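You operate a simulated robot arm through the tools that you are given. There is no shell and no other tool.

You run a simulated robot arm. Do the job below in one go: nothing can be reset, and whatever is moved stays where it is left.

## Task
Set the yellow knob to 2, blow the brass nozzle dry, rack it.
Fine: knob at 2 before the blow and at the end; hood shut while it turns, stop before opening; rack seat by the bench end.
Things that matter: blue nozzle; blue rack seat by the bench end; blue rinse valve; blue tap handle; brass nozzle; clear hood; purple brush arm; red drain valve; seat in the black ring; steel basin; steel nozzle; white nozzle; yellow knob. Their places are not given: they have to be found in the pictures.

It is judged by the outcome, as a careful person would: the job done as asked, and still so three seconds after it is handed in. It fails if anything else is knocked over, pushed out of place, dropped, spilled or broken.

## Robot
A 7-joint arm with a fingered hand, fixed in place. Base frame: the origin is on the floor under the middle of its stand, x ahead of it, y to its left, z up; the work surface is at about z = 900. Units: mm, rad, N and s.
It reaches about 1164 mm from its shoulder. Its first joint turns from -2.897 to 2.897 rad. Payload 4.7 kg.
The TCP is the grasp point between the finger pads, 36 mm short of the fingertips. In the tool frame z runs along the fingers and y along their closing line. The gripper opens to 120 mm; its body begins 42 mm behind the TCP. The gripper is a hand of 5 fingers: y runs from the thumb to the fingers, the wrist lies at [-18, -122, -210] in the tool frame, and closing takes about 1.5 s.
Orientation is that of the tool frame in the base frame, as a unit quaternion [x, y, z, w]. With the fingers straight down and the wrist toward the robot, the tool's x, y and z point along [0, 1, 0], [1, 0, 0] and [0, 0, -1] of the base frame.

## Interface
- The arm moves only by the tool jog_arm. Its argument "plan" is a list of rows, each a list of 2 entries, a list of its own where there are three numbers: the turn, a rotation vector about the tool's x, y, z in rad, then the shift along the tool's x, y, z in mm. In form: [[[rx, ry, rz], [tx, ty, tz]], ...]. A call has 1 to 20 rows; each row shifts and turns the commanded pose from where the row before left it, along the tool's axes as they then stand. "claw" is the finger opening in mm, from 0 to 120, set as the call begins (left out, the last holds). Rows are played at 5 a second. More than 50 mm and 0.15 rad between two rows, or a gripper value outside its range, and nothing of the call is played. Where a pose cannot be reached the arm comes as near as it can. A force on the tool above 40 N (or 10 N above the force at the start of the call, whichever is more), or a blocked arm, ends the call early, and 0.2 s more pass. The fingers move at their own pace (about 45 mm/s each) and stop on an object; they squeeze with about 23 N. The grip force told is the motor's: it shows also when the fingers shut on nothing. Time passes only in rows, and 0.2 s behind the last, so rows that do not move let the fingers close. The reply holds the time, the measured pose of the TCP, the force on the tool along the base axes, the opening and the grip force, in the units named above and with some noise, with the torque about the TCP (base axes, N m) and any sound that the robot's microphone picked up.
- Cameras (640 x 400 px; columns grow to the right, rows downward): "scene" is fixed at [400.1, 650.7, 1497.6]; the picture's right is [-0.37, -0.93, 0.00], its down [-0.92, 0.36, -0.17] and it looks along [0.16, -0.06, -0.99] (base axes); focal length 214 px, centre (320, 200). "wrist" rides on the gripper at [73, -91, -143] in the tool frame; the picture's right is [-0.80, 0.28, -0.53], its down [-0.53, -0.73, 0.42] and it looks along [-0.27, 0.62, 0.74] (tool axes); focal length 234 px, centre (320, 200).
- capture(camera): a new picture of that camera. No time passes.
- set_fingers(index, middle, ring, little, thumb_bend, thumb_turn): sets how far each is bent, from 0 (flat) to 1 (curled in); at 0.3 the hand is open as for a grip, at 0.7 the pads meet at the TCP. One left out holds its place. A second passes; each finger stops where it meets its share of the squeeze, and holds until it gets a number again. A gripper value or a shape takes the hand back. It gives what a move gives, with no picture; readings hold the bend of each and the force on index, middle, ring, little, thumb and palm. thumb_turn goes from beside the hand (0) to across from the fingers (1), as for a grip.
- set_grasp(shape): the hand has 5 fingers and takes this shape, open, in about a second: jaw (thumb against the fingers, like two jaws); tri (thumb and two fingers); tip (a fingertip pinch); poke (one finger out to press); point (the index stretched); flat (the hand flat); cup (the hand cupped); fist (a fist). The gripper value then closes the fingers along that shape, each until it touches; the sizes above hold for jaw. It gives what a move gives, with no picture.
- measure_at(camera, pixels): for up to 12 pixels [column, row] of the newest picture of that camera ("zoom" is the newest enlarged one), the place [x, y, z] in the base frame of the surface seen there, good to about 2 mm. No time passes.
- close_up(camera, box): a new picture of the part [left, top, right, bottom] of that camera's present view, enlarged. No time passes.
- close_job(): hands the job in; it is judged then, once.

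Unless the task says otherwise, let go and move clear before handing in.

The tools are called after ">>>" as a command line: name --argument value ..., lists and objects as JSON in quotes. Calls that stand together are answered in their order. jog_arm: Moves the arm, as the interface text tells. Its arguments: {"type":"object","properties":{"plan":{"type":"array"},"claw":{"type":"number"}},"required":["plan"]} The other tools are called the same way: set_grasp (shape) gives the hand a shape; set_fingers (index, middle, ring, little, thumb_bend, thumb_turn) moves the fingers one by one; capture (camera) takes a picture; measure_at (camera, pixels) gives the place of the surface under pixels of a picture; close_up (camera, box) takes an enlarged picture of a part of a camera's view; close_job () hands the job in.

At the start:

```text
t: 0.0
eef_pos: [478.6, 491.9, 1207.7]
tool_rot: [0.707, 0.707, 0.0, 0.0]
force: [-0.3, 0.2, 0.2]
torque: [-0.02, 0.0, 0.02]
finger_gap: 119.6
grip_force: 0.1
shape: jaw
bend: [0.3, 0.3, 0.3, 0.3, 0.3, 0.98]
finger forces: [0.1, 0.0, 0.0, 0.0, 0.0, 0.0]
```

scene: 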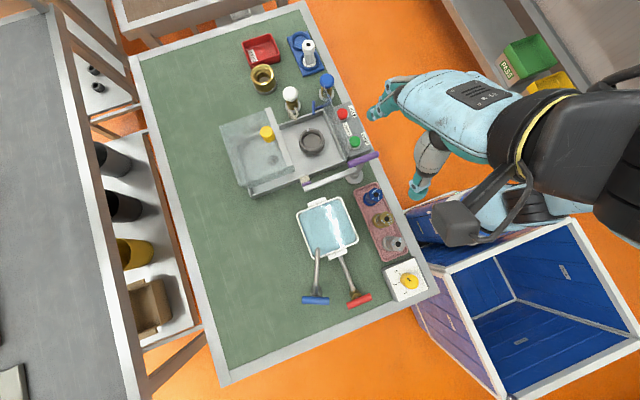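
wrist: 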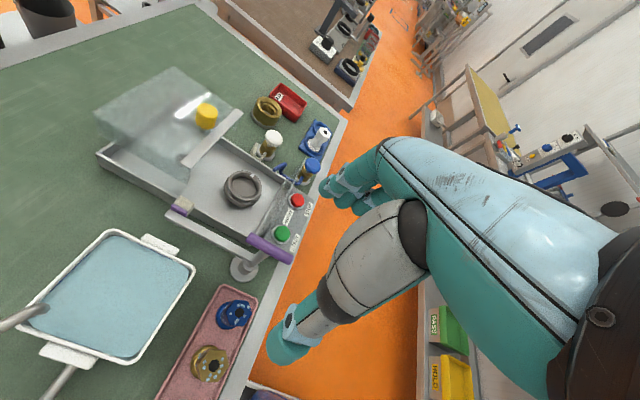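

The scene shows a bench with a basin around (325,228), nozzles on a pink tray near (380,220), a machine with a hood near (290,145), and a yellow knob near (408,281). I'll enlarge several regions to identify everything before moving.

>>> close_up --camera "scene" --box '[340, 170, 440, 310]'

>>> close_up --camera "scene" --box '[210, 90, 390, 200]'

>>> close_up --camera "scene" --box '[230, 20, 350, 110]'

>>> close_up --camera "wrist" --box '[80, 60, 340, 280]'

```text
2.86 times, centred on (390, 240) of scene
```

zoom: 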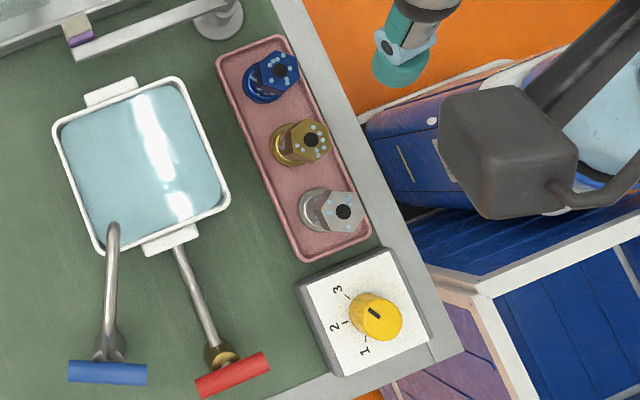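

```text
3.56 times, centred on (300, 145) of scene
```

zoom: 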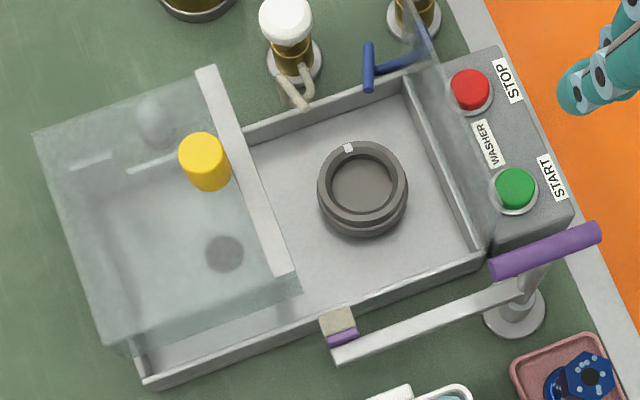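

```text
4.44 times, centred on (290, 65) of scene
```

zoom: 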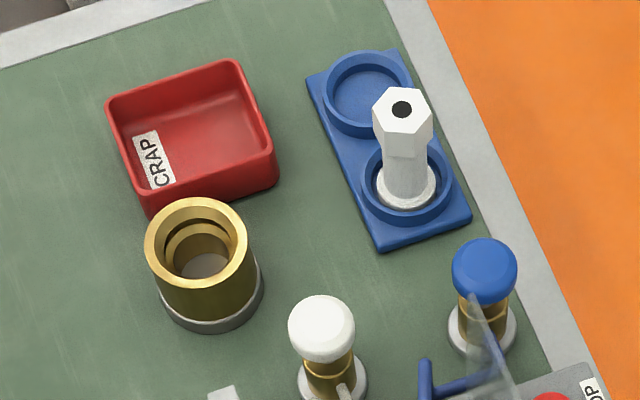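

```text
1.82 times, centred on (210, 170) of wrist
```

zoom: 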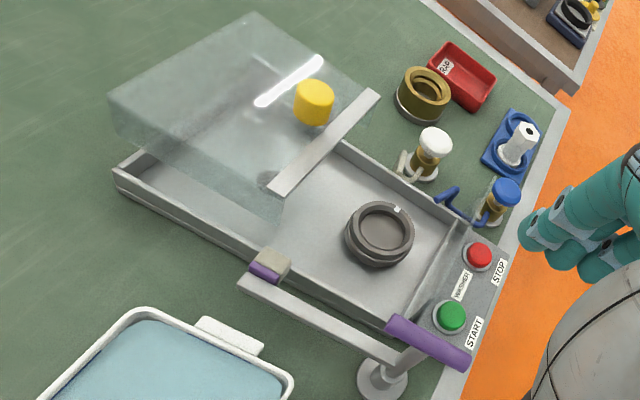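

I see a dial with 1/2/3 at about (408,281), a washer with START/STOP and a hood, and a rack with one free seat. I'll zoom further and measure key points.

>>> close_up --camera "scene" --box '[375, 250, 439, 310]'

>>> measure_at --camera "scene" --pixels '[[373, 196], [382, 220], [395, 243], [408, 281], [386, 268], [312, 142], [297, 38], [308, 55], [342, 114], [354, 141], [267, 133], [415, 160]]'

>>> close_up --camera "scene" --box '[310, 90, 390, 150]'

>>> close_up --camera "wrist" --box '[160, 270, 280, 400]'

```text
6.67 times, centred on (407, 280) of scene
```

zoom: 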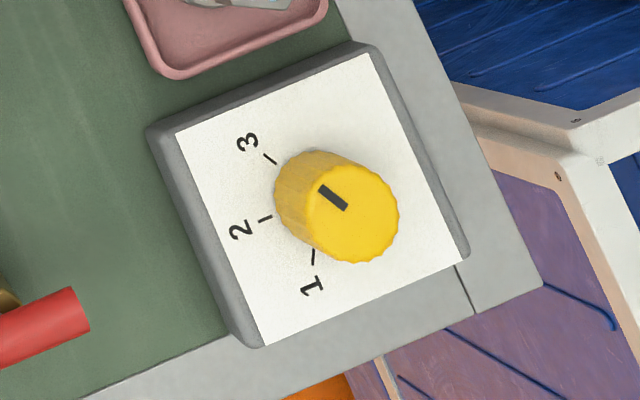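

```text
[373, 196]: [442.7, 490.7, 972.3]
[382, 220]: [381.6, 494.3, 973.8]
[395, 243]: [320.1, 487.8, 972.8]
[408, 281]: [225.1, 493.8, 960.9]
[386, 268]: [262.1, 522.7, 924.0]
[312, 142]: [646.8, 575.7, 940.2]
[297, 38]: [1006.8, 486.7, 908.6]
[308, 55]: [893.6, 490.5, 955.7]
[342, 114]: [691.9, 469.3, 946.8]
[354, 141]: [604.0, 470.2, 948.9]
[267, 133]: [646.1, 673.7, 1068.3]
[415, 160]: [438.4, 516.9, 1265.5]
```

```text
6.67 times, centred on (350, 120) of scene
```

zoom: 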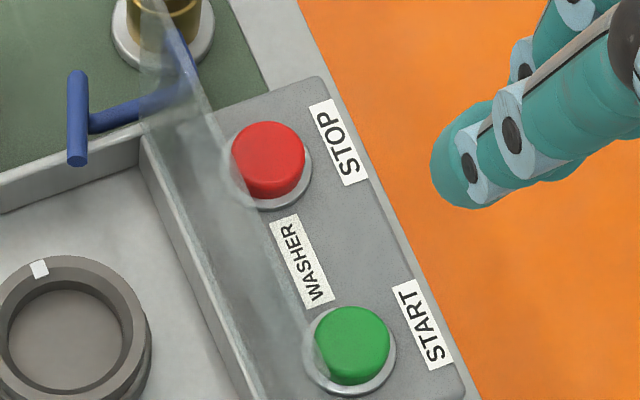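

```text
3.08 times, centred on (220, 335) of wrist
```

zoom: 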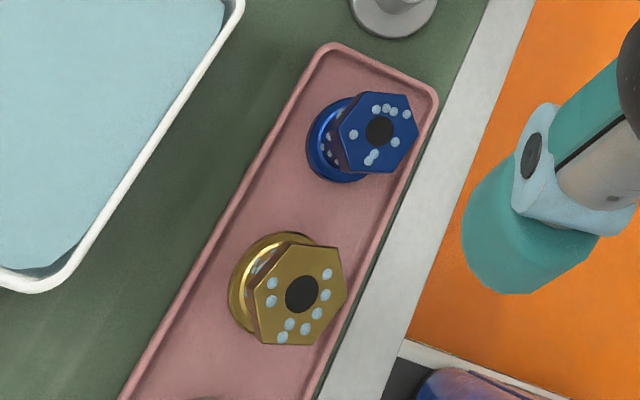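

The nozzles have droplets and the brass one is at about (382,220). Now I'll probe the geometry of the hood and washer.

>>> measure_at --camera "scene" --pixels '[[270, 110], [281, 140], [291, 168], [220, 126], [240, 186], [230, 155], [250, 140], [255, 170], [245, 195], [340, 170], [322, 110], [330, 130]]'

>>> measure_at --camera "scene" --pixels '[[312, 131], [300, 145], [324, 142], [312, 155], [340, 180], [303, 184], [355, 175], [365, 158], [290, 95], [327, 80], [300, 150], [262, 75]]'

>>> close_up --camera "scene" --box '[205, 95, 305, 205]'

>>> close_up --camera "wrist" --box '[80, 50, 250, 190]'

```text
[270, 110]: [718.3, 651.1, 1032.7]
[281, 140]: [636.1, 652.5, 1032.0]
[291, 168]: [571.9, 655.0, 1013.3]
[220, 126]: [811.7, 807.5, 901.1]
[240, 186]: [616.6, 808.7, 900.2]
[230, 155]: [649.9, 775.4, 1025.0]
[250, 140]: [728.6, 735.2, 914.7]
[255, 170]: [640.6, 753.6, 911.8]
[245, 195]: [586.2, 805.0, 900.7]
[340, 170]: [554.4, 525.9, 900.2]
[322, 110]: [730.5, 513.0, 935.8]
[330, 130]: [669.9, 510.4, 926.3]
```

```text
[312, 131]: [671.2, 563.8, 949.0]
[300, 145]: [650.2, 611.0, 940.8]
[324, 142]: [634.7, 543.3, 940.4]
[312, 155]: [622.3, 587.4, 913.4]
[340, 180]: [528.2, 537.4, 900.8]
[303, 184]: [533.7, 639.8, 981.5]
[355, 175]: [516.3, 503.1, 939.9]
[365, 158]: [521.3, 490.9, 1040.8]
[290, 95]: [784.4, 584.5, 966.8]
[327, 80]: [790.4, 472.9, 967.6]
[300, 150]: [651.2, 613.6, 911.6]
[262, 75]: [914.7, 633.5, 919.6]
```

```text
3.64 times, centred on (255, 150) of scene
```

zoom: 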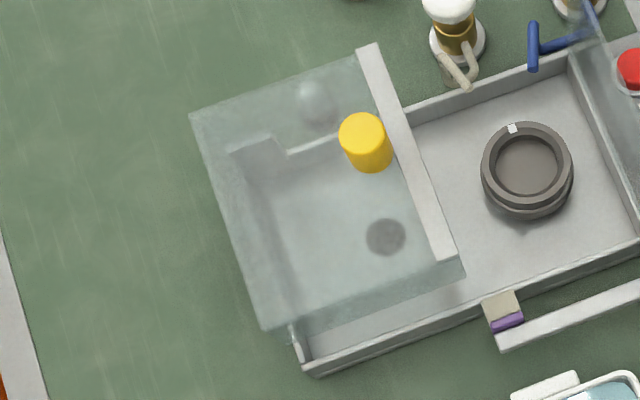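

```text
2.86 times, centred on (165, 120) of wrist
```

zoom: 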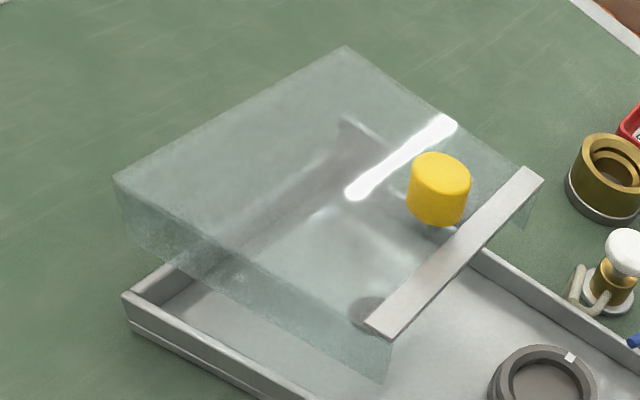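

The hood is a sliding box: its front bar is at y≈652, its yellow grip at (267,133) sits around z 1068, and the ring seat is at about (647,577,940). I'll measure the nozzle, knob, rack and brush arm in detail.

>>> close_up --camera "scene" --box '[358, 200, 410, 240]'

>>> measure_at --camera "zoom" --pixels '[[320, 200], [280, 150], [240, 200], [200, 230], [160, 220], [350, 250], [380, 190], [420, 230], [330, 130], [380, 130], [130, 250], [250, 300]]'

>>> close_up --camera "scene" --box '[280, 25, 340, 75]'

>>> measure_at --camera "zoom" --pixels '[[180, 140], [130, 130], [235, 130], [180, 90], [185, 190], [310, 180], [310, 280], [240, 290], [370, 310], [330, 350], [100, 60], [250, 60]]'

```text
10.00 times, centred on (384, 220) of scene
```

zoom: 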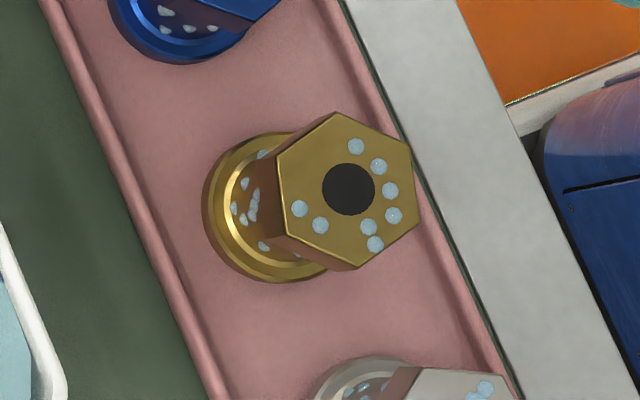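

```text
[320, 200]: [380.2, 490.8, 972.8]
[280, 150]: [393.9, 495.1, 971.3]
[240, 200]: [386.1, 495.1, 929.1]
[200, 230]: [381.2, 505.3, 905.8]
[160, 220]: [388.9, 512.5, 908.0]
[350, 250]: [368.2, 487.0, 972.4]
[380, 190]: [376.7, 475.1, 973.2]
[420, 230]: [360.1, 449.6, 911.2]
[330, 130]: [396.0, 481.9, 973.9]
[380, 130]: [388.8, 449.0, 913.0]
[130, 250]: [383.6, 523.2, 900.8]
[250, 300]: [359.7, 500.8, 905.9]
```

```text
8.00 times, centred on (310, 50) of scene
```

zoom: 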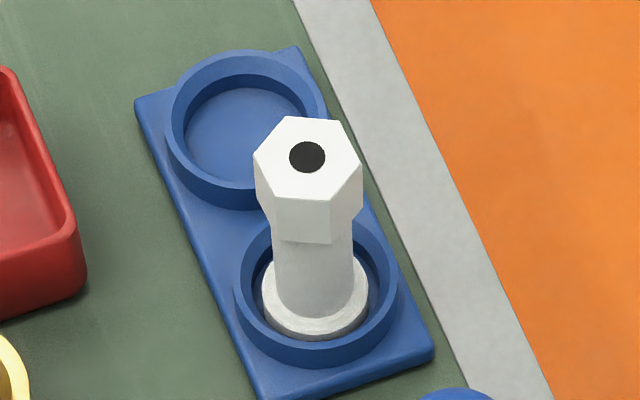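

```text
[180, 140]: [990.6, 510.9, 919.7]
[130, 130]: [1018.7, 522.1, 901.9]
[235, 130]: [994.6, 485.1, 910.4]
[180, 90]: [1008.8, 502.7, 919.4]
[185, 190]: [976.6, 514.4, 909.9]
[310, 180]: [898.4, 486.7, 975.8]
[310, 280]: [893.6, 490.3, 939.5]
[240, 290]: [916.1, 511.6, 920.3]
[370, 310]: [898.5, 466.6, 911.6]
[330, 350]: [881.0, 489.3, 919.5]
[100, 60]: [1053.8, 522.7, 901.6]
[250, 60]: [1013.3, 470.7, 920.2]
```

The brass nozzle axis is about (381,486), with a top hex near 34 mm across at z 973; the empty rack seat is near (988,488). Now I'll measure the dial, its ticks, the brush arm and the washer edges.

>>> close_up --camera "scene" --box '[383, 260, 431, 300]'

>>> measure_at --camera "zoom" --pixels '[[250, 155], [243, 232], [308, 288], [380, 200], [365, 230], [330, 190], [410, 270], [300, 150], [265, 200], [470, 300], [550, 260], [120, 130]]'

>>> close_up --camera "scene" --box '[285, 140, 385, 205]'

>>> measure_at --camera "zoom" --pixels '[[100, 265], [125, 255], [120, 290], [145, 280], [200, 300], [400, 210], [450, 220], [440, 190], [330, 185], [550, 120], [590, 75], [405, 240]]'

```text
10.00 times, centred on (407, 280) of scene
```

zoom: 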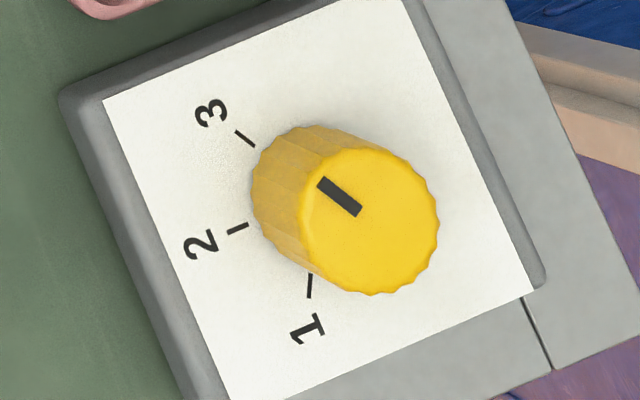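

```text
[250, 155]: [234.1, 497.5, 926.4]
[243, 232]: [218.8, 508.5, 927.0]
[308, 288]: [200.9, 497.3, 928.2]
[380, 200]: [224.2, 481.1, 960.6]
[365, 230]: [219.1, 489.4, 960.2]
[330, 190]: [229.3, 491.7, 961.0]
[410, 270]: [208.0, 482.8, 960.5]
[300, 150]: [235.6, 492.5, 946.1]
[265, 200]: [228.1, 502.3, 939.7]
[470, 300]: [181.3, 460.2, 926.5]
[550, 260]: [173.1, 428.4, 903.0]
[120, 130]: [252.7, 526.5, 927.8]
```

```text
6.15 times, centred on (335, 172) of scene
```

zoom: 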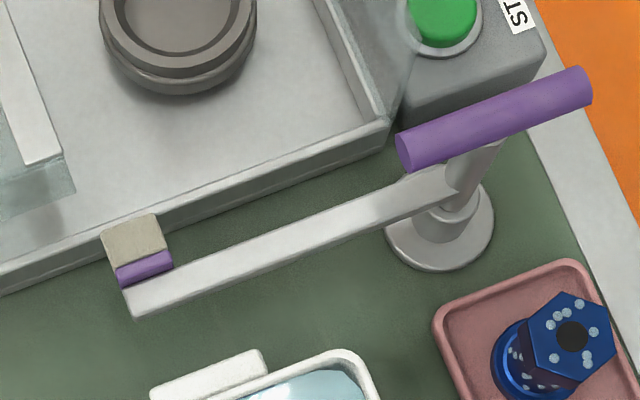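

```text
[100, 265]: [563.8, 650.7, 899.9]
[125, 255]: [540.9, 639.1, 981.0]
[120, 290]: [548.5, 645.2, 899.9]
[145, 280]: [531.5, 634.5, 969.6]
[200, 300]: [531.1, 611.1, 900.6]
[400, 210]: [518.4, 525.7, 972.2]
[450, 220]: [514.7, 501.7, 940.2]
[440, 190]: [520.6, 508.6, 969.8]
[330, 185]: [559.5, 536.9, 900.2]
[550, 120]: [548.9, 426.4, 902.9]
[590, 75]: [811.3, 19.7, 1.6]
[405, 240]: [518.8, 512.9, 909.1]
```

The dial mark (zoom (318,182)→(358,213)) points at tick 3; tick 2 lies straight along +y from the knob centre (220.4,487), so I need about +60° seen from above. I'll first move above the knob at a safe height.

>>> jog_arm --plan '[[[0, 0, 0], [-0.7, -36.9, 12]], [[0, 0, 0], [-0.7, -36.9, 12]], [[0, 0, 0], [-0.7, -36.9, 12]], [[0, 0, 0], [-0.7, -36.9, 12]], [[0, 0, 0], [-0.7, -36.9, 12]], [[0, 0, 0], [-0.7, -36.9, 12]], [[0, 0, 0], [-0.7, -36.8, 12]], [[0, 0, -0.131], [0, 0, 0]], [[0, 0, -0.131], [0, 0, 0]], [[0, 0, -0.131], [0, 0, 0]], [[0, 0, -0.131], [0, 0, 0]], [[0, 0, 0], [0, 0, 0]]]'

>>> capture --camera "wrist"

>>> capture --camera "scene"

```text
t: 2.6
eef_pos: [220.9, 487.1, 1121.9]
tool_rot: [0.499, 0.866, -0.001, 0.0]
force: [0.2, -1.0, 0.1]
torque: [-0.02, 0.03, 0.01]
finger_gap: 120.1
grip_force: 0.1
shape: jaw
bend: [0.3, 0.3, 0.3, 0.3, 0.3, 0.98]
finger forces: [0.1, 0.1, 0.0, 0.1, 0.1, 0.0]
```

```text
taken
```

wrist: 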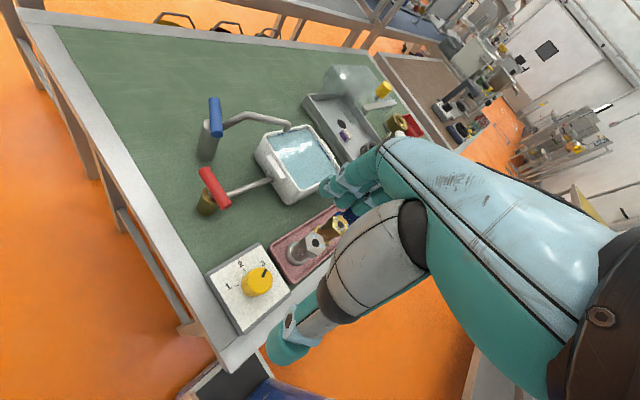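

```text
taken
```

scene: 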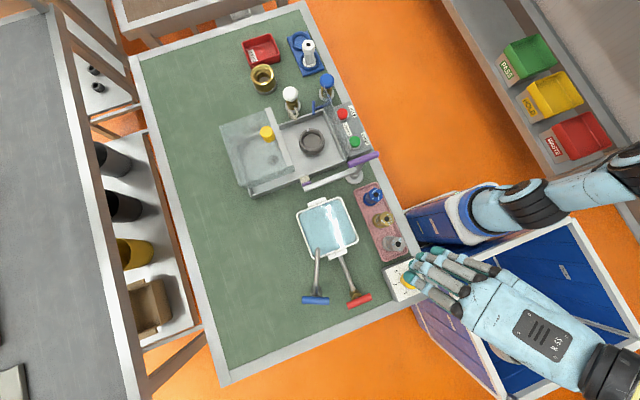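

The knob appears at (257,282) in the wrist view, exactly below the TCP. I'll check what the "tri" shape looks like before choosing a grip.

>>> set_grasp --shape "tri"

>>> capture --camera "wrist"

>>> close_up --camera "scene" --box '[380, 220, 500, 320]'

```text
t: 3.5
eef_pos: [219.9, 487.3, 1122.3]
tool_rot: [0.5, 0.866, 0.0, 0.0]
force: [0.4, 0.5, -0.3]
torque: [0.03, 0.02, 0.0]
finger_gap: 119.7
grip_force: 0.0
shape: tri
bend: [0.3, 0.3, 0.99, 0.99, 0.3, 0.98]
finger forces: [0.1, 0.0, 0.0, 0.1, 0.0, 0.0]
```

```text
taken
```

wrist: 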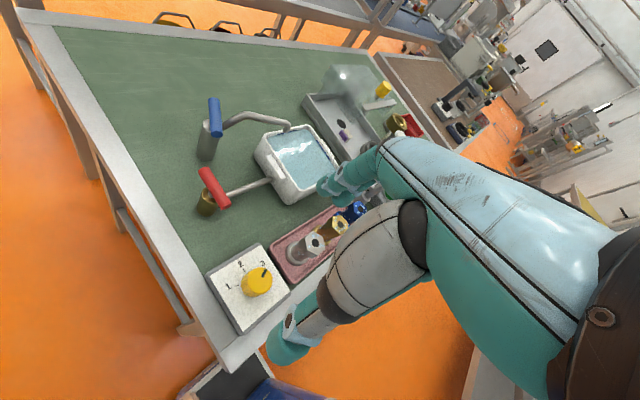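

```text
4.00 times, centred on (440, 270) of scene
```

zoom: 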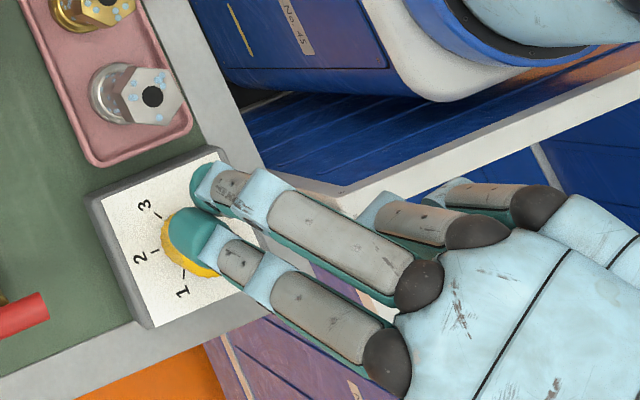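

In "tri" the index and middle stay out while ring and little curl away. I'll measure where those fingertips sit relative to the TCP.

>>> measure_at --camera "zoom" --pixels '[[190, 230], [208, 188], [300, 310], [340, 235], [480, 230], [520, 205], [450, 300], [230, 260], [235, 185]]'

>>> measure_at --camera "wrist" --pixels '[[332, 188], [345, 178], [290, 345], [275, 350], [320, 320], [257, 282], [380, 250]]'

```text
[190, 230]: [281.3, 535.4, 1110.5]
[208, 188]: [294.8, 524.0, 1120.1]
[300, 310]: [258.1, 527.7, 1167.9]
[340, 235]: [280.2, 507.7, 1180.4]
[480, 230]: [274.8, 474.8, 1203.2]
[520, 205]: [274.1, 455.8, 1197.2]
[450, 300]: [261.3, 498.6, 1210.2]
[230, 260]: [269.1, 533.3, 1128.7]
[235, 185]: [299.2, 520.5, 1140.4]
```

```text
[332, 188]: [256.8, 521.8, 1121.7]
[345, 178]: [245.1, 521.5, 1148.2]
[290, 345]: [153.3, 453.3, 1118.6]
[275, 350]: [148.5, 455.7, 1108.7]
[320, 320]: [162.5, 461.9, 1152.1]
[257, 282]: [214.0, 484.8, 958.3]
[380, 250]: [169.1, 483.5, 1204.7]
```

Index sits at tool x≈+11 and middle at ≈-8, so "tri" centres nicely on a 34 mm object. I'll check how low the curled ring and little fingers hang.

>>> close_up --camera "wrist" --box '[300, 130, 420, 230]'

>>> measure_at --camera "zoom" --pixels '[[380, 240], [400, 260], [350, 270], [420, 300], [300, 250], [250, 240], [330, 220], [380, 200], [450, 250], [200, 280], [400, 220], [360, 240]]'

```text
4.00 times, centred on (360, 180) of wrist
```

zoom: 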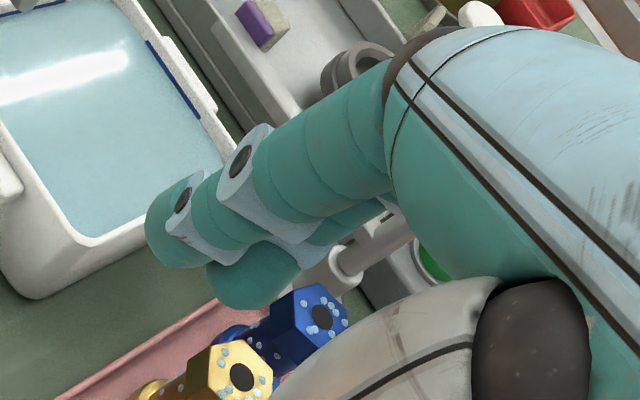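

```text
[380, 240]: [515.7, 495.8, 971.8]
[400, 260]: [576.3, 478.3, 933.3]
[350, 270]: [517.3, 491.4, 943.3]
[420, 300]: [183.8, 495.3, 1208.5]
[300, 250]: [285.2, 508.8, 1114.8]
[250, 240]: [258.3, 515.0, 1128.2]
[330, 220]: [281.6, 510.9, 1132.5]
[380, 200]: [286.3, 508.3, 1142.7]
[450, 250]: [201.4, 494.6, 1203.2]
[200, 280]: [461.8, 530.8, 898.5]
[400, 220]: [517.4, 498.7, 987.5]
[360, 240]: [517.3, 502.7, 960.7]
```

The curled fingers don't hang below the extended ones. I'll descend over the knob with the hand open so the fingertips stop just above the dial plate (z≈927).

>>> jog_arm --plan '[[[0, 0, 0], [0, 0, 38]], [[0, 0, 0], [0, 0, 38]], [[0, 0, 0], [0, 0, 38]], [[0, 0, 0], [0, 0, 25]], [[0, 0, 0], [0, 0, 12]], [[0, 0, 0], [0, 0, 0]]]'

>>> capture --camera "wrist"

>>> close_up --camera "scene" --box '[370, 230, 470, 310]'

```text
t: 4.9
eef_pos: [219.8, 488.7, 973.0]
tool_rot: [0.5, 0.866, 0.0, 0.0]
force: [0.0, 0.2, 0.4]
torque: [0.02, 0.01, 0.02]
finger_gap: 119.5
grip_force: 0.0
shape: tri
bend: [0.3, 0.3, 0.99, 0.99, 0.3, 0.98]
finger forces: [0.0, 0.1, 0.0, 0.0, 0.0, 0.0]
```

```text
taken
```

wrist: 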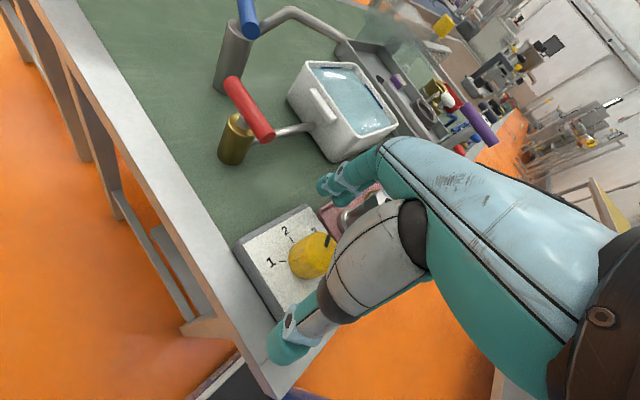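

```text
5.00 times, centred on (420, 270) of scene
```

zoom: 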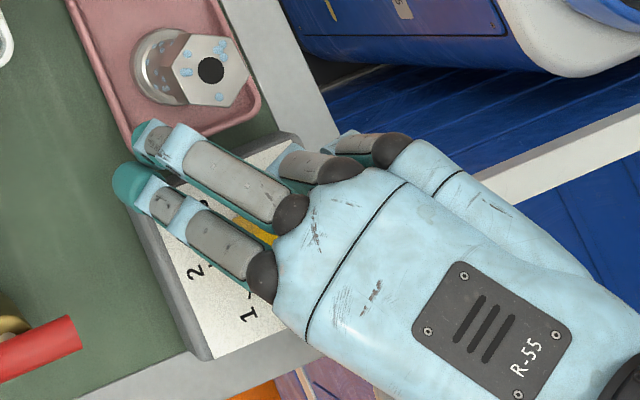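

The knob sits between thumb and fingers. I'll go down 4 mm more and close gently in stages, watching the force.

>>> jog_arm --plan '[[[0, 0, 0], [0, 0, 3]], [[0, 0, 0], [0, 0, 0]], [[0, 0, 0], [0, 0, 0]], [[0, 0, 0], [0, 0, 0]], [[0, 0, 0], [0, 0, 0]], [[0, 0, 0], [0, 0, 0]], [[0, 0, 0], [0, 0, 0]]]' --claw 55

>>> capture --camera "wrist"

>>> close_up --camera "scene" --box '[370, 230, 470, 310]'

```text
t: 6.5
eef_pos: [221.2, 488.1, 970.3]
tool_rot: [0.5, 0.866, 0.0, 0.0]
force: [0.0, -0.7, -1.2]
torque: [0.01, -0.03, 0.02]
finger_gap: 55.5
grip_force: 0.0
shape: tri
bend: [0.74, 0.47, 0.99, 0.99, 0.71, 1.0]
finger forces: [0.0, 0.1, 0.0, 0.0, 0.0, 0.1]
```

```text
taken
```

wrist: 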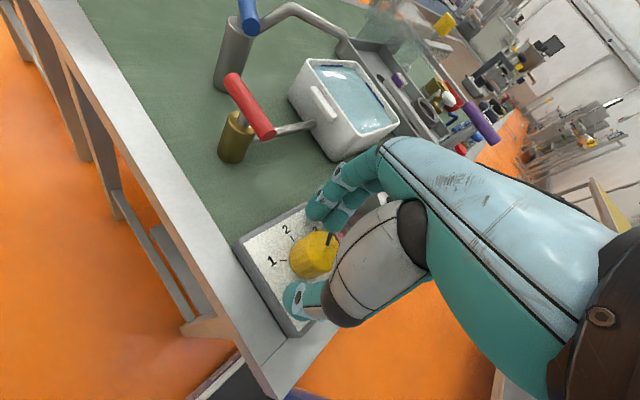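

```text
5.00 times, centred on (420, 270) of scene
```

zoom: 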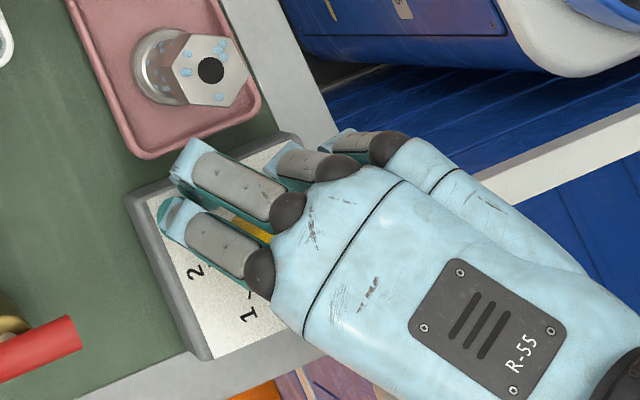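

The fingertips bracket the knob without touching the plate. I'll now close onto it.

>>> jog_arm --plan '[[[0, 0, 0], [0, 0, 0]], [[0, 0, 0], [0, 0, 0]], [[0, 0, 0], [0, 0, 0]], [[0, 0, 0], [0, 0, 0]], [[0, 0, 0], [0, 0, 0]], [[0, 0, 0], [0, 0, 0]]]' --claw 15

>>> capture --camera "wrist"

>>> close_up --camera "scene" --box '[370, 230, 470, 310]'

```text
t: 7.9
eef_pos: [220.0, 487.3, 970.2]
tool_rot: [0.499, 0.866, 0.0, 0.0]
force: [-3.8, 0.0, -1.3]
torque: [0.01, 0.16, 0.01]
finger_gap: 23.7
grip_force: 23.5
shape: tri
bend: [0.73, 0.6, 1.0, 1.0, 0.73, 1.0]
finger forces: [9.0, 9.2, 0.1, 0.0, 22.2, 0.0]
```

```text
taken
```

wrist: 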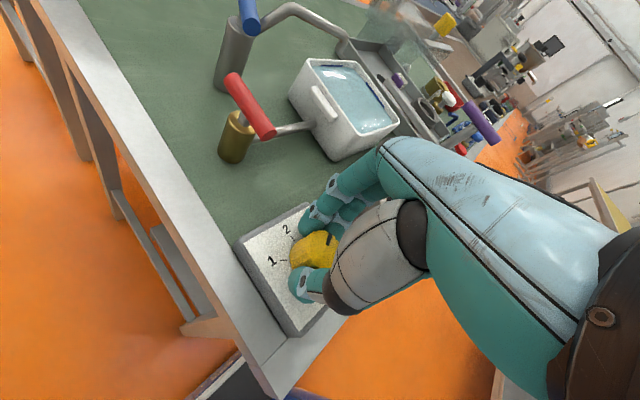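

```text
5.00 times, centred on (420, 270) of scene
```

zoom: 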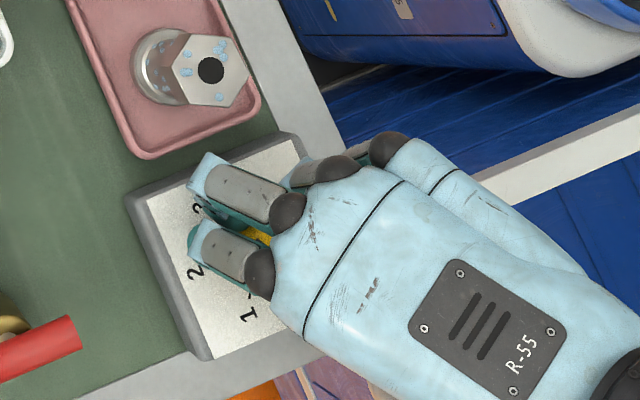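

The grip holds (9/9 N vs 22 N thumb). I'll turn +60° about the vertical, i.e. −1.047 rad about tool z, in small steps.

>>> jog_arm --plan '[[[0, 0, -0.0873], [0, 0, 0]], [[0, 0, -0.0873], [0, 0, 0]], [[0, 0, -0.0873], [0, 0, 0]], [[0, 0, -0.0873], [0, 0, 0]], [[0, 0, -0.0873], [0, 0, 0]], [[0, 0, -0.0873], [0, 0, 0]], [[0, 0, -0.0873], [0, 0, 0]], [[0, 0, -0.0873], [0, 0, 0]], [[0, 0, -0.0873], [0, 0, 0]], [[0, 0, -0.0873], [0, 0, 0]], [[0, 0, -0.0873], [0, 0, 0]], [[0, 0, -0.0873], [0, 0, 0]], [[0, 0, 0], [0, 0, 0]], [[0, 0, 0], [0, 0, 0]]]'

>>> capture --camera "wrist"

>>> close_up --camera "scene" --box '[370, 230, 470, 310]'

```text
t: 10.9
eef_pos: [220.2, 487.9, 969.3]
tool_rot: [-0.001, 1.0, 0.0, -0.001]
force: [-10.1, -5.6, 6.1]
torque: [-0.21, 0.29, 0.02]
finger_gap: 24.7
grip_force: 23.2
shape: tri
bend: [0.73, 0.6, 1.0, 1.0, 0.74, 1.0]
finger forces: [12.4, 8.2, 0.0, 0.0, 25.6, 0.0]
```

```text
taken
```

wrist: 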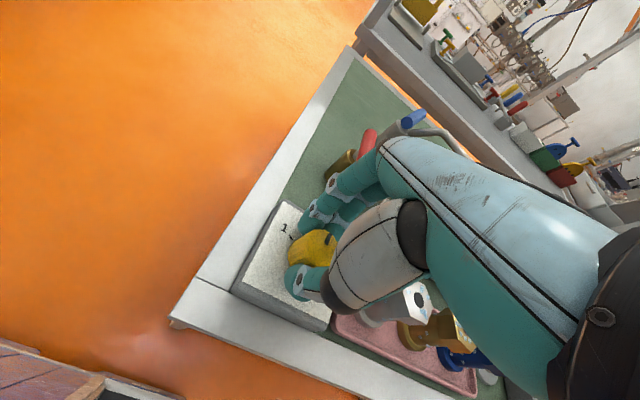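

```text
5.00 times, centred on (420, 270) of scene
```

zoom: 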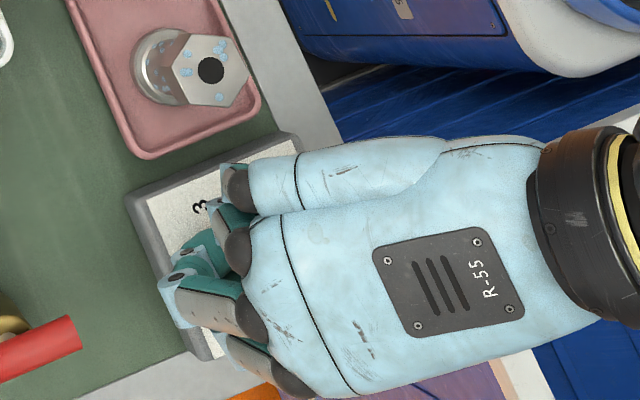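

The turn finished with no residual twist (torque z 0.02). I'll open the fingers, lift clear and look at the dial mark.

>>> jog_arm --plan '[[[0, 0, 0], [0, 0, 0]], [[0, 0, 0], [0, 0, 0]], [[0, 0, 0], [0, 0, 0]], [[0, 0, 0], [0, 0, 0]], [[0, 0, 0], [0, 0, 0]], [[0, 0, 0], [0, 0, 0]], [[0, 0, 0], [0, 0, -30]], [[0, 0, 0], [0, 0, -40]], [[0, 0, 0], [0, 0, -40]], [[0, 0, 0], [0, -45, 0]], [[0, 0, 0], [0, -45, 0]], [[0, 0, 0], [0, -45, 0]]]' --claw 90

>>> close_up --camera "scene" --box '[383, 260, 431, 300]'

>>> capture --camera "scene"

```text
t: 13.5
eef_pos: [223.4, 352.4, 1080.1]
tool_rot: [-0.001, 1.0, -0.001, 0.001]
force: [-0.2, 0.5, -0.9]
torque: [-0.04, -0.01, -0.01]
finger_gap: 90.0
grip_force: 0.0
shape: tri
bend: [0.26, 0.36, 0.99, 0.99, 0.56, 0.99]
finger forces: [0.0, 0.0, 0.1, 0.0, 0.0, 0.0]
```

```text
10.00 times, centred on (407, 280) of scene
```

zoom: 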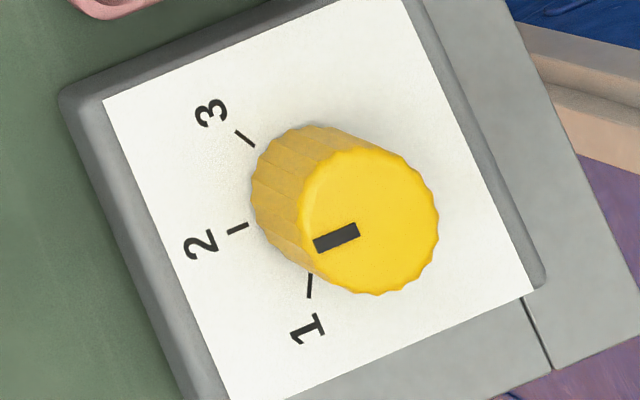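

```text
taken
```

scene: 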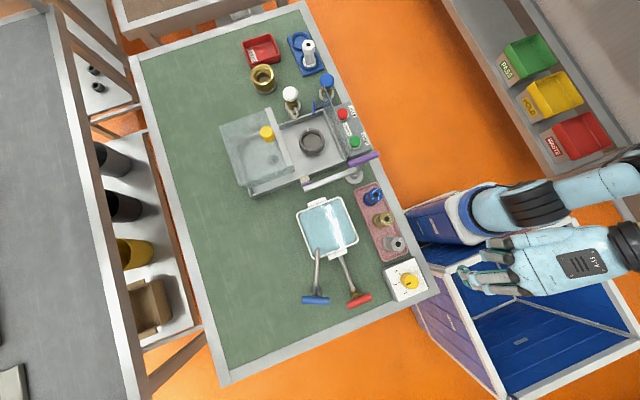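

The mark now points essentially at 2. I'll zoom tighter to check any residual angle.

>>> close_up --camera "scene" --box '[395, 272, 419, 292]'

```text
16.00 times, centred on (407, 282) of scene
```

zoom: 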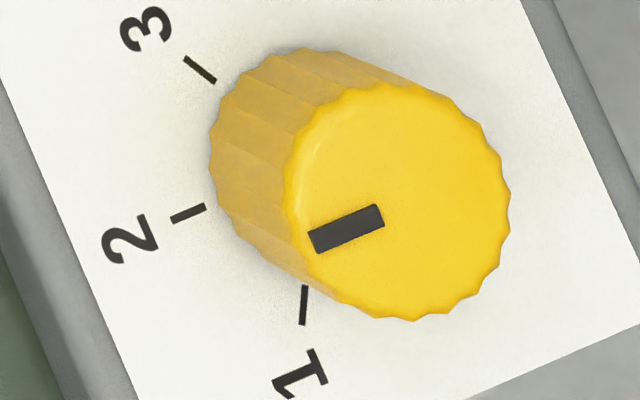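

The mark direction computes to 89.5° (pure +y), so the knob is on 2. Next is the brass nozzle; I'll check the basin edge and handle beside the tray for clearance.

>>> measure_at --camera "scene" --pixels '[[354, 228], [357, 240], [350, 215], [342, 198], [348, 250], [326, 255], [345, 262], [350, 280], [360, 298], [372, 262], [358, 190], [400, 235]]'

>>> close_up --camera "scene" --box '[290, 180, 418, 310]'

```text
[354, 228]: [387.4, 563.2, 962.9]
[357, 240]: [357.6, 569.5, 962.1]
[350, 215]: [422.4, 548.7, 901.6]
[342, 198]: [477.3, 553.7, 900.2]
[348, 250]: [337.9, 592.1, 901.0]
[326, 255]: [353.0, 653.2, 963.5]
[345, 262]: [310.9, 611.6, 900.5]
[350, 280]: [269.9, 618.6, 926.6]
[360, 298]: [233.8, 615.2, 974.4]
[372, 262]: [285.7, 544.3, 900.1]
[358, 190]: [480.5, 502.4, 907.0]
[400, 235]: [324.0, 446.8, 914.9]
```

```text
3.08 times, centred on (354, 245) of scene
```

zoom: 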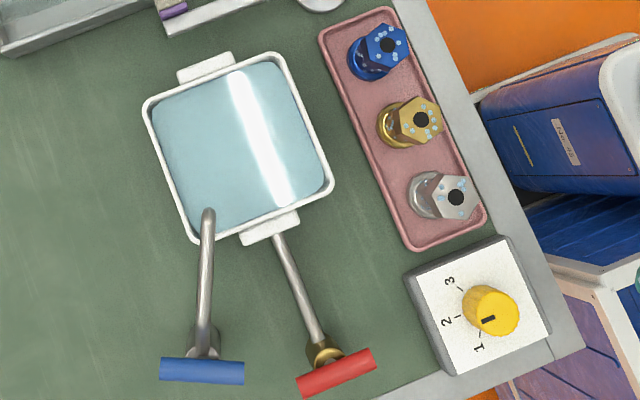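

The basin rim is at y≈563 (z 963), 77 mm from the nozzle axis, so I'll narrow the hand to about 64 mm first. I'll align the closing line to the hex flats (≈78.5°) and hover above the brass nozzle.

>>> jog_arm --plan '[[[0, 0, 0.1], [0, 0, 0]], [[0, 0, 0.1], [0, 0, 0]], [[0, 0, 0], [-25.6, 32.5, 0]], [[0, 0, 0], [-25.6, 32.5, 0]], [[0, 0, 0], [-25.6, 32.5, 0]], [[0, 0, 0], [-25.6, 32.4, 0]], [[0, 0, 0], [-25.5, 32.4, 0]], [[0, 0, 0], [0, 0, 0]]]' --claw 64

>>> capture --camera "wrist"

>>> capture --camera "scene"

```text
t: 15.3
eef_pos: [379.6, 487.2, 1078.3]
tool_rot: [0.099, 0.995, 0.0, 0.0]
force: [-0.2, -0.3, 0.3]
torque: [-0.01, -0.01, 0.02]
finger_gap: 64.2
grip_force: 0.0
shape: tri
bend: [0.74, 0.43, 0.99, 0.99, 0.69, 1.0]
finger forces: [0.0, 0.0, 0.1, 0.0, 0.1, 0.0]
```

```text
taken
```

wrist: 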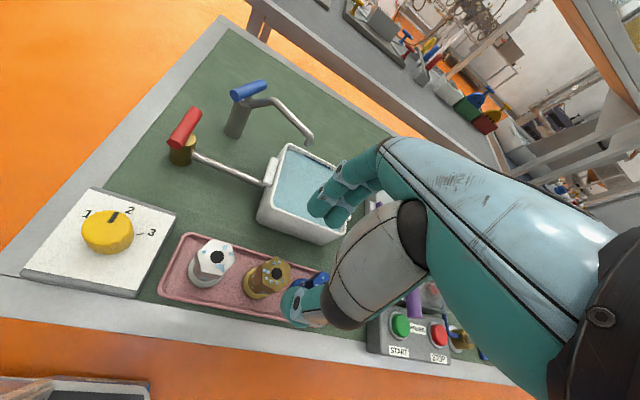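

```text
taken
```

scene: 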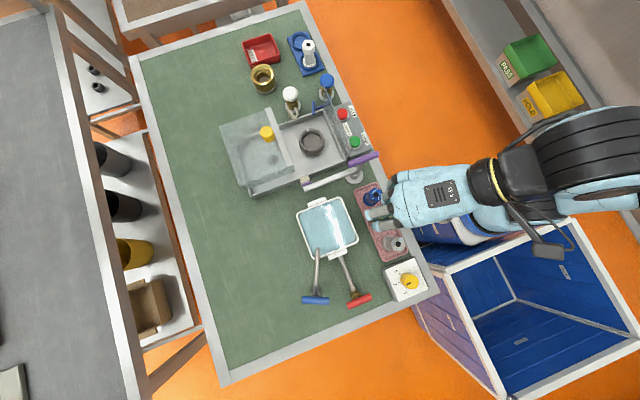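

The brass hex is at (270,272) in the wrist view, right where the TCP projects. I'll zoom and measure its top for fine centring.

>>> close_up --camera "wrist" --box '[225, 240, 305, 310]'

>>> measure_at --camera "zoom" --pixels '[[300, 170], [360, 190], [420, 160], [440, 250], [340, 250], [400, 290], [310, 230], [320, 330], [250, 330], [460, 200], [200, 320], [380, 150]]'

```text
5.71 times, centred on (265, 275) of wrist
```

zoom: 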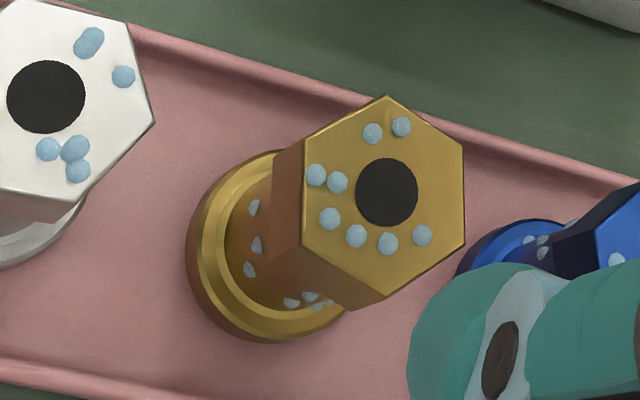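

```text
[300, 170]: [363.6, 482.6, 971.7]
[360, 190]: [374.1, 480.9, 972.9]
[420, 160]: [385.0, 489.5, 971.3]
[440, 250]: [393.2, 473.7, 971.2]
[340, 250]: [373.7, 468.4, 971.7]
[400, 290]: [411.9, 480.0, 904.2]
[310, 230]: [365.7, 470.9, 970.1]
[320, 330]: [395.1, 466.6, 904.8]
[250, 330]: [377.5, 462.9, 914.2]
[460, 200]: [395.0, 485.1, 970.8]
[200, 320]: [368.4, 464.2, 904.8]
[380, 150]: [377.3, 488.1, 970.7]
```

The hex centre reads about (380,483). I'll check the height of the curled ring/little fingers against the blue nozzle before descending.

>>> close_up --camera "scene" --box '[350, 170, 430, 240]'

>>> measure_at --camera "zoom" --pixels '[[250, 190], [255, 150], [220, 220], [150, 250], [180, 260], [120, 240], [230, 180], [300, 120], [280, 160], [170, 310], [140, 330], [200, 300]]'

```text
5.71 times, centred on (390, 205) of scene
```

zoom: 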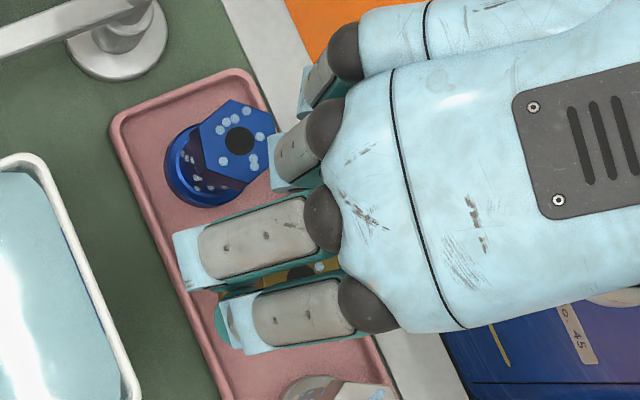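

```text
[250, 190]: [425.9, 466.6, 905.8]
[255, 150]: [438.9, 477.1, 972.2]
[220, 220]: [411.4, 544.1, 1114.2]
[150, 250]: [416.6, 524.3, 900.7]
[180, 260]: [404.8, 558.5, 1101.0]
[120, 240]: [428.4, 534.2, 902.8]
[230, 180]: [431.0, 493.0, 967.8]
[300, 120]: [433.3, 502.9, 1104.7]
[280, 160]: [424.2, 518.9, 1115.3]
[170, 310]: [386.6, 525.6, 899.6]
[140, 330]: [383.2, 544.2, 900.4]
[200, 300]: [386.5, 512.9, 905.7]
```

The curled little finger's joint is only about 26 mm above TCP level, so I'll grip high on the hex (TCP ≈ 974) to clear the blue nozzle. Descending with a small −3 mm y correction.

>>> jog_arm --plan '[[[0, 0, 0], [0, -3, 0]], [[0, 0, 0], [0, 0, 35]], [[0, 0, 0], [0, 0, 30]], [[0, 0, 0], [0, 0, 20]], [[0, 0, 0], [0, 0, 12]], [[0, 0, 0], [0, 0, 7]], [[0, 0, 0], [0, 0, 0]]]'

>>> capture --camera "wrist"

>>> close_up --camera "scene" --box '[350, 170, 430, 240]'

```text
t: 16.9
eef_pos: [378.7, 484.0, 977.3]
tool_rot: [0.099, 0.995, 0.0, 0.0]
force: [0.1, 0.4, 0.0]
torque: [0.03, 0.0, -0.02]
finger_gap: 64.4
grip_force: 0.1
shape: tri
bend: [0.74, 0.43, 0.99, 0.99, 0.69, 1.0]
finger forces: [0.0, 0.1, 0.0, 0.0, 0.0, 0.0]
```

```text
taken
```

wrist: 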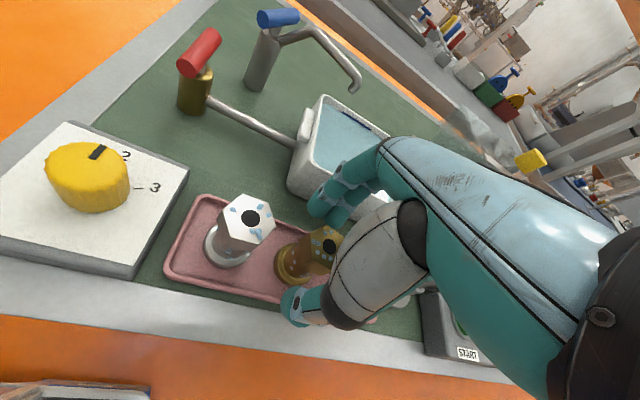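

```text
5.71 times, centred on (390, 205) of scene
```

zoom: 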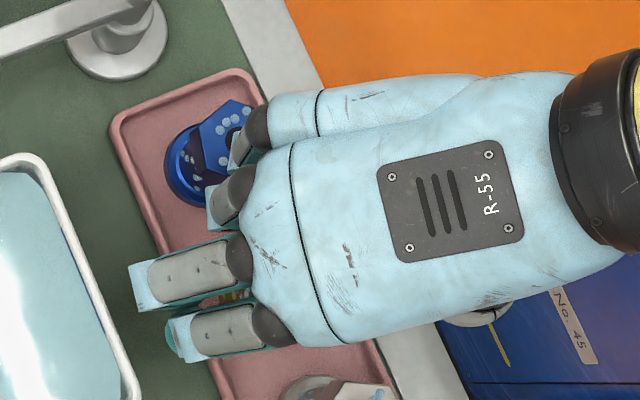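

The brass hex at (320,245) is between thumb and fingers, with the blue nozzle still clear. Lowering 3 mm and closing.

>>> jog_arm --plan '[[[0, 0, 0], [0, 0, 3]], [[0, 0, 0], [0, 0, 0]], [[0, 0, 0], [0, 0, 0]], [[0, 0, 0], [0, 0, 0]], [[0, 0, 0], [0, 0, 0]], [[0, 0, 0], [0, 0, 0]], [[0, 0, 0], [0, 0, 0]], [[0, 0, 0], [0, 0, 0]]]' --claw 15

>>> capture --camera "wrist"

>>> close_up --camera "scene" --box '[350, 170, 430, 240]'

```text
t: 18.7
eef_pos: [377.1, 483.9, 972.9]
tool_rot: [0.099, 0.995, 0.0, 0.0]
force: [-0.8, 0.2, -0.2]
torque: [-0.04, 0.0, -0.01]
finger_gap: 21.9
grip_force: 22.5
shape: tri
bend: [0.73, 0.59, 1.0, 1.0, 0.75, 1.0]
finger forces: [8.6, 10.2, 0.0, 0.1, 19.2, 0.0]
```

```text
taken
```

wrist: 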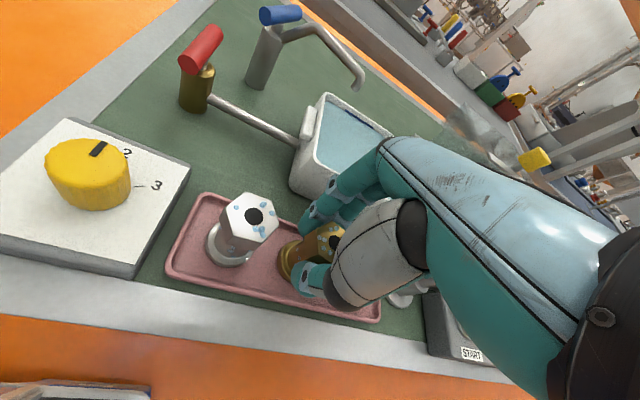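

```text
5.71 times, centred on (390, 205) of scene
```

zoom: 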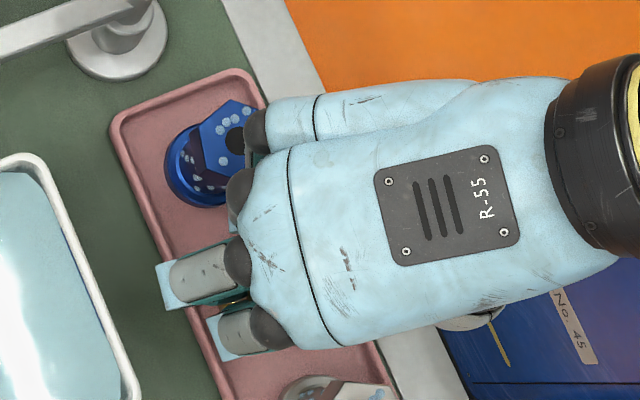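

Gripped on the hex flats with balanced forces. I'll lift straight up slowly, then check that the nozzle hangs straight.

>>> jog_arm --plan '[[[0, 0, 0], [0, 0, -10]], [[0, 0, 0], [0, 0, -15]], [[0, 0, 0], [0, 0, -25]], [[0, 0, 0], [0, 0, -35]], [[0, 0, 0], [0, 0, -40]], [[0, 0, 0], [0, 0, -40]], [[0, 0, 0], [0, 0, -35]], [[0, 0, 0], [0, 0, 0]], [[0, 0, 0], [0, 0, 0]]]'

>>> capture --camera "wrist"

>>> capture --camera "scene"

```text
t: 20.7
eef_pos: [377.4, 480.9, 1172.9]
tool_rot: [0.099, 0.995, 0.0, 0.0]
force: [0.3, 0.0, -2.7]
torque: [-0.03, -0.02, 0.03]
finger_gap: 21.8
grip_force: 23.2
shape: tri
bend: [0.73, 0.59, 1.0, 1.0, 0.75, 1.0]
finger forces: [8.9, 10.5, 0.0, 0.0, 19.4, 0.0]
```

```text
taken
```

wrist: 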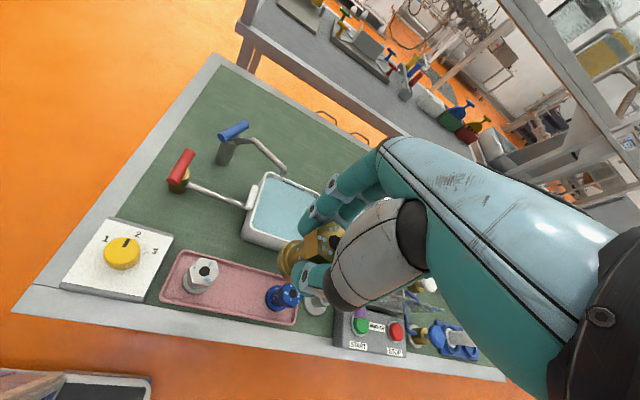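

```text
taken
```

scene: 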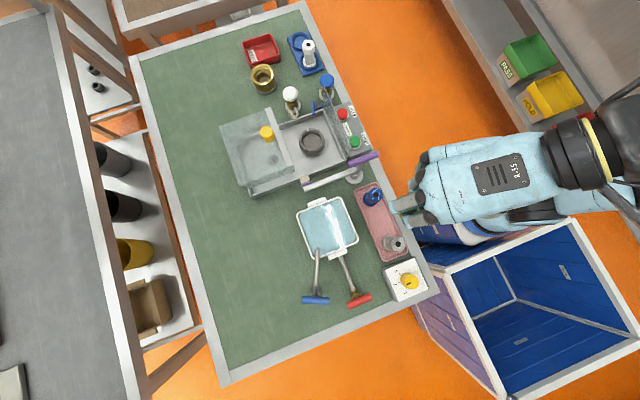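

The nozzle is held firmly (weight ≈2.7 N) with its flange at (292,258) in the wrist view. I'll zoom to measure the nozzle axis relative to the TCP.

>>> close_up --camera "wrist" --box '[265, 210, 355, 290]'

>>> measure_at --camera "zoom" --pixels '[[120, 250], [100, 300], [100, 330], [180, 230], [140, 330], [170, 350], [90, 270], [230, 250], [230, 300], [290, 170], [350, 250], [400, 200]]'

```text
5.00 times, centred on (310, 250) of wrist
```

zoom: 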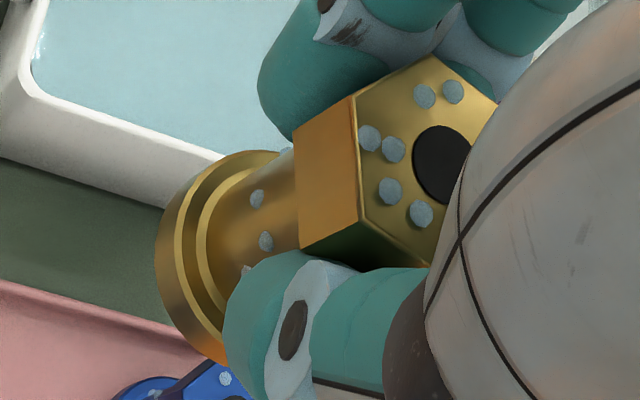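

```text
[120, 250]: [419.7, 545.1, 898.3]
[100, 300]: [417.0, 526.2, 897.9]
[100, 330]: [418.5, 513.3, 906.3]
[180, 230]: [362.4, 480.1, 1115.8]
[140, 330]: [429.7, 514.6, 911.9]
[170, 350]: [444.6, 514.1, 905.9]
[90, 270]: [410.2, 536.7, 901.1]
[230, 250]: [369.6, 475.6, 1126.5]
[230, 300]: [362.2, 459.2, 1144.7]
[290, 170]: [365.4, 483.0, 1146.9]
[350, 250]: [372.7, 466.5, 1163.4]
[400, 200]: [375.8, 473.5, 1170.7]
```

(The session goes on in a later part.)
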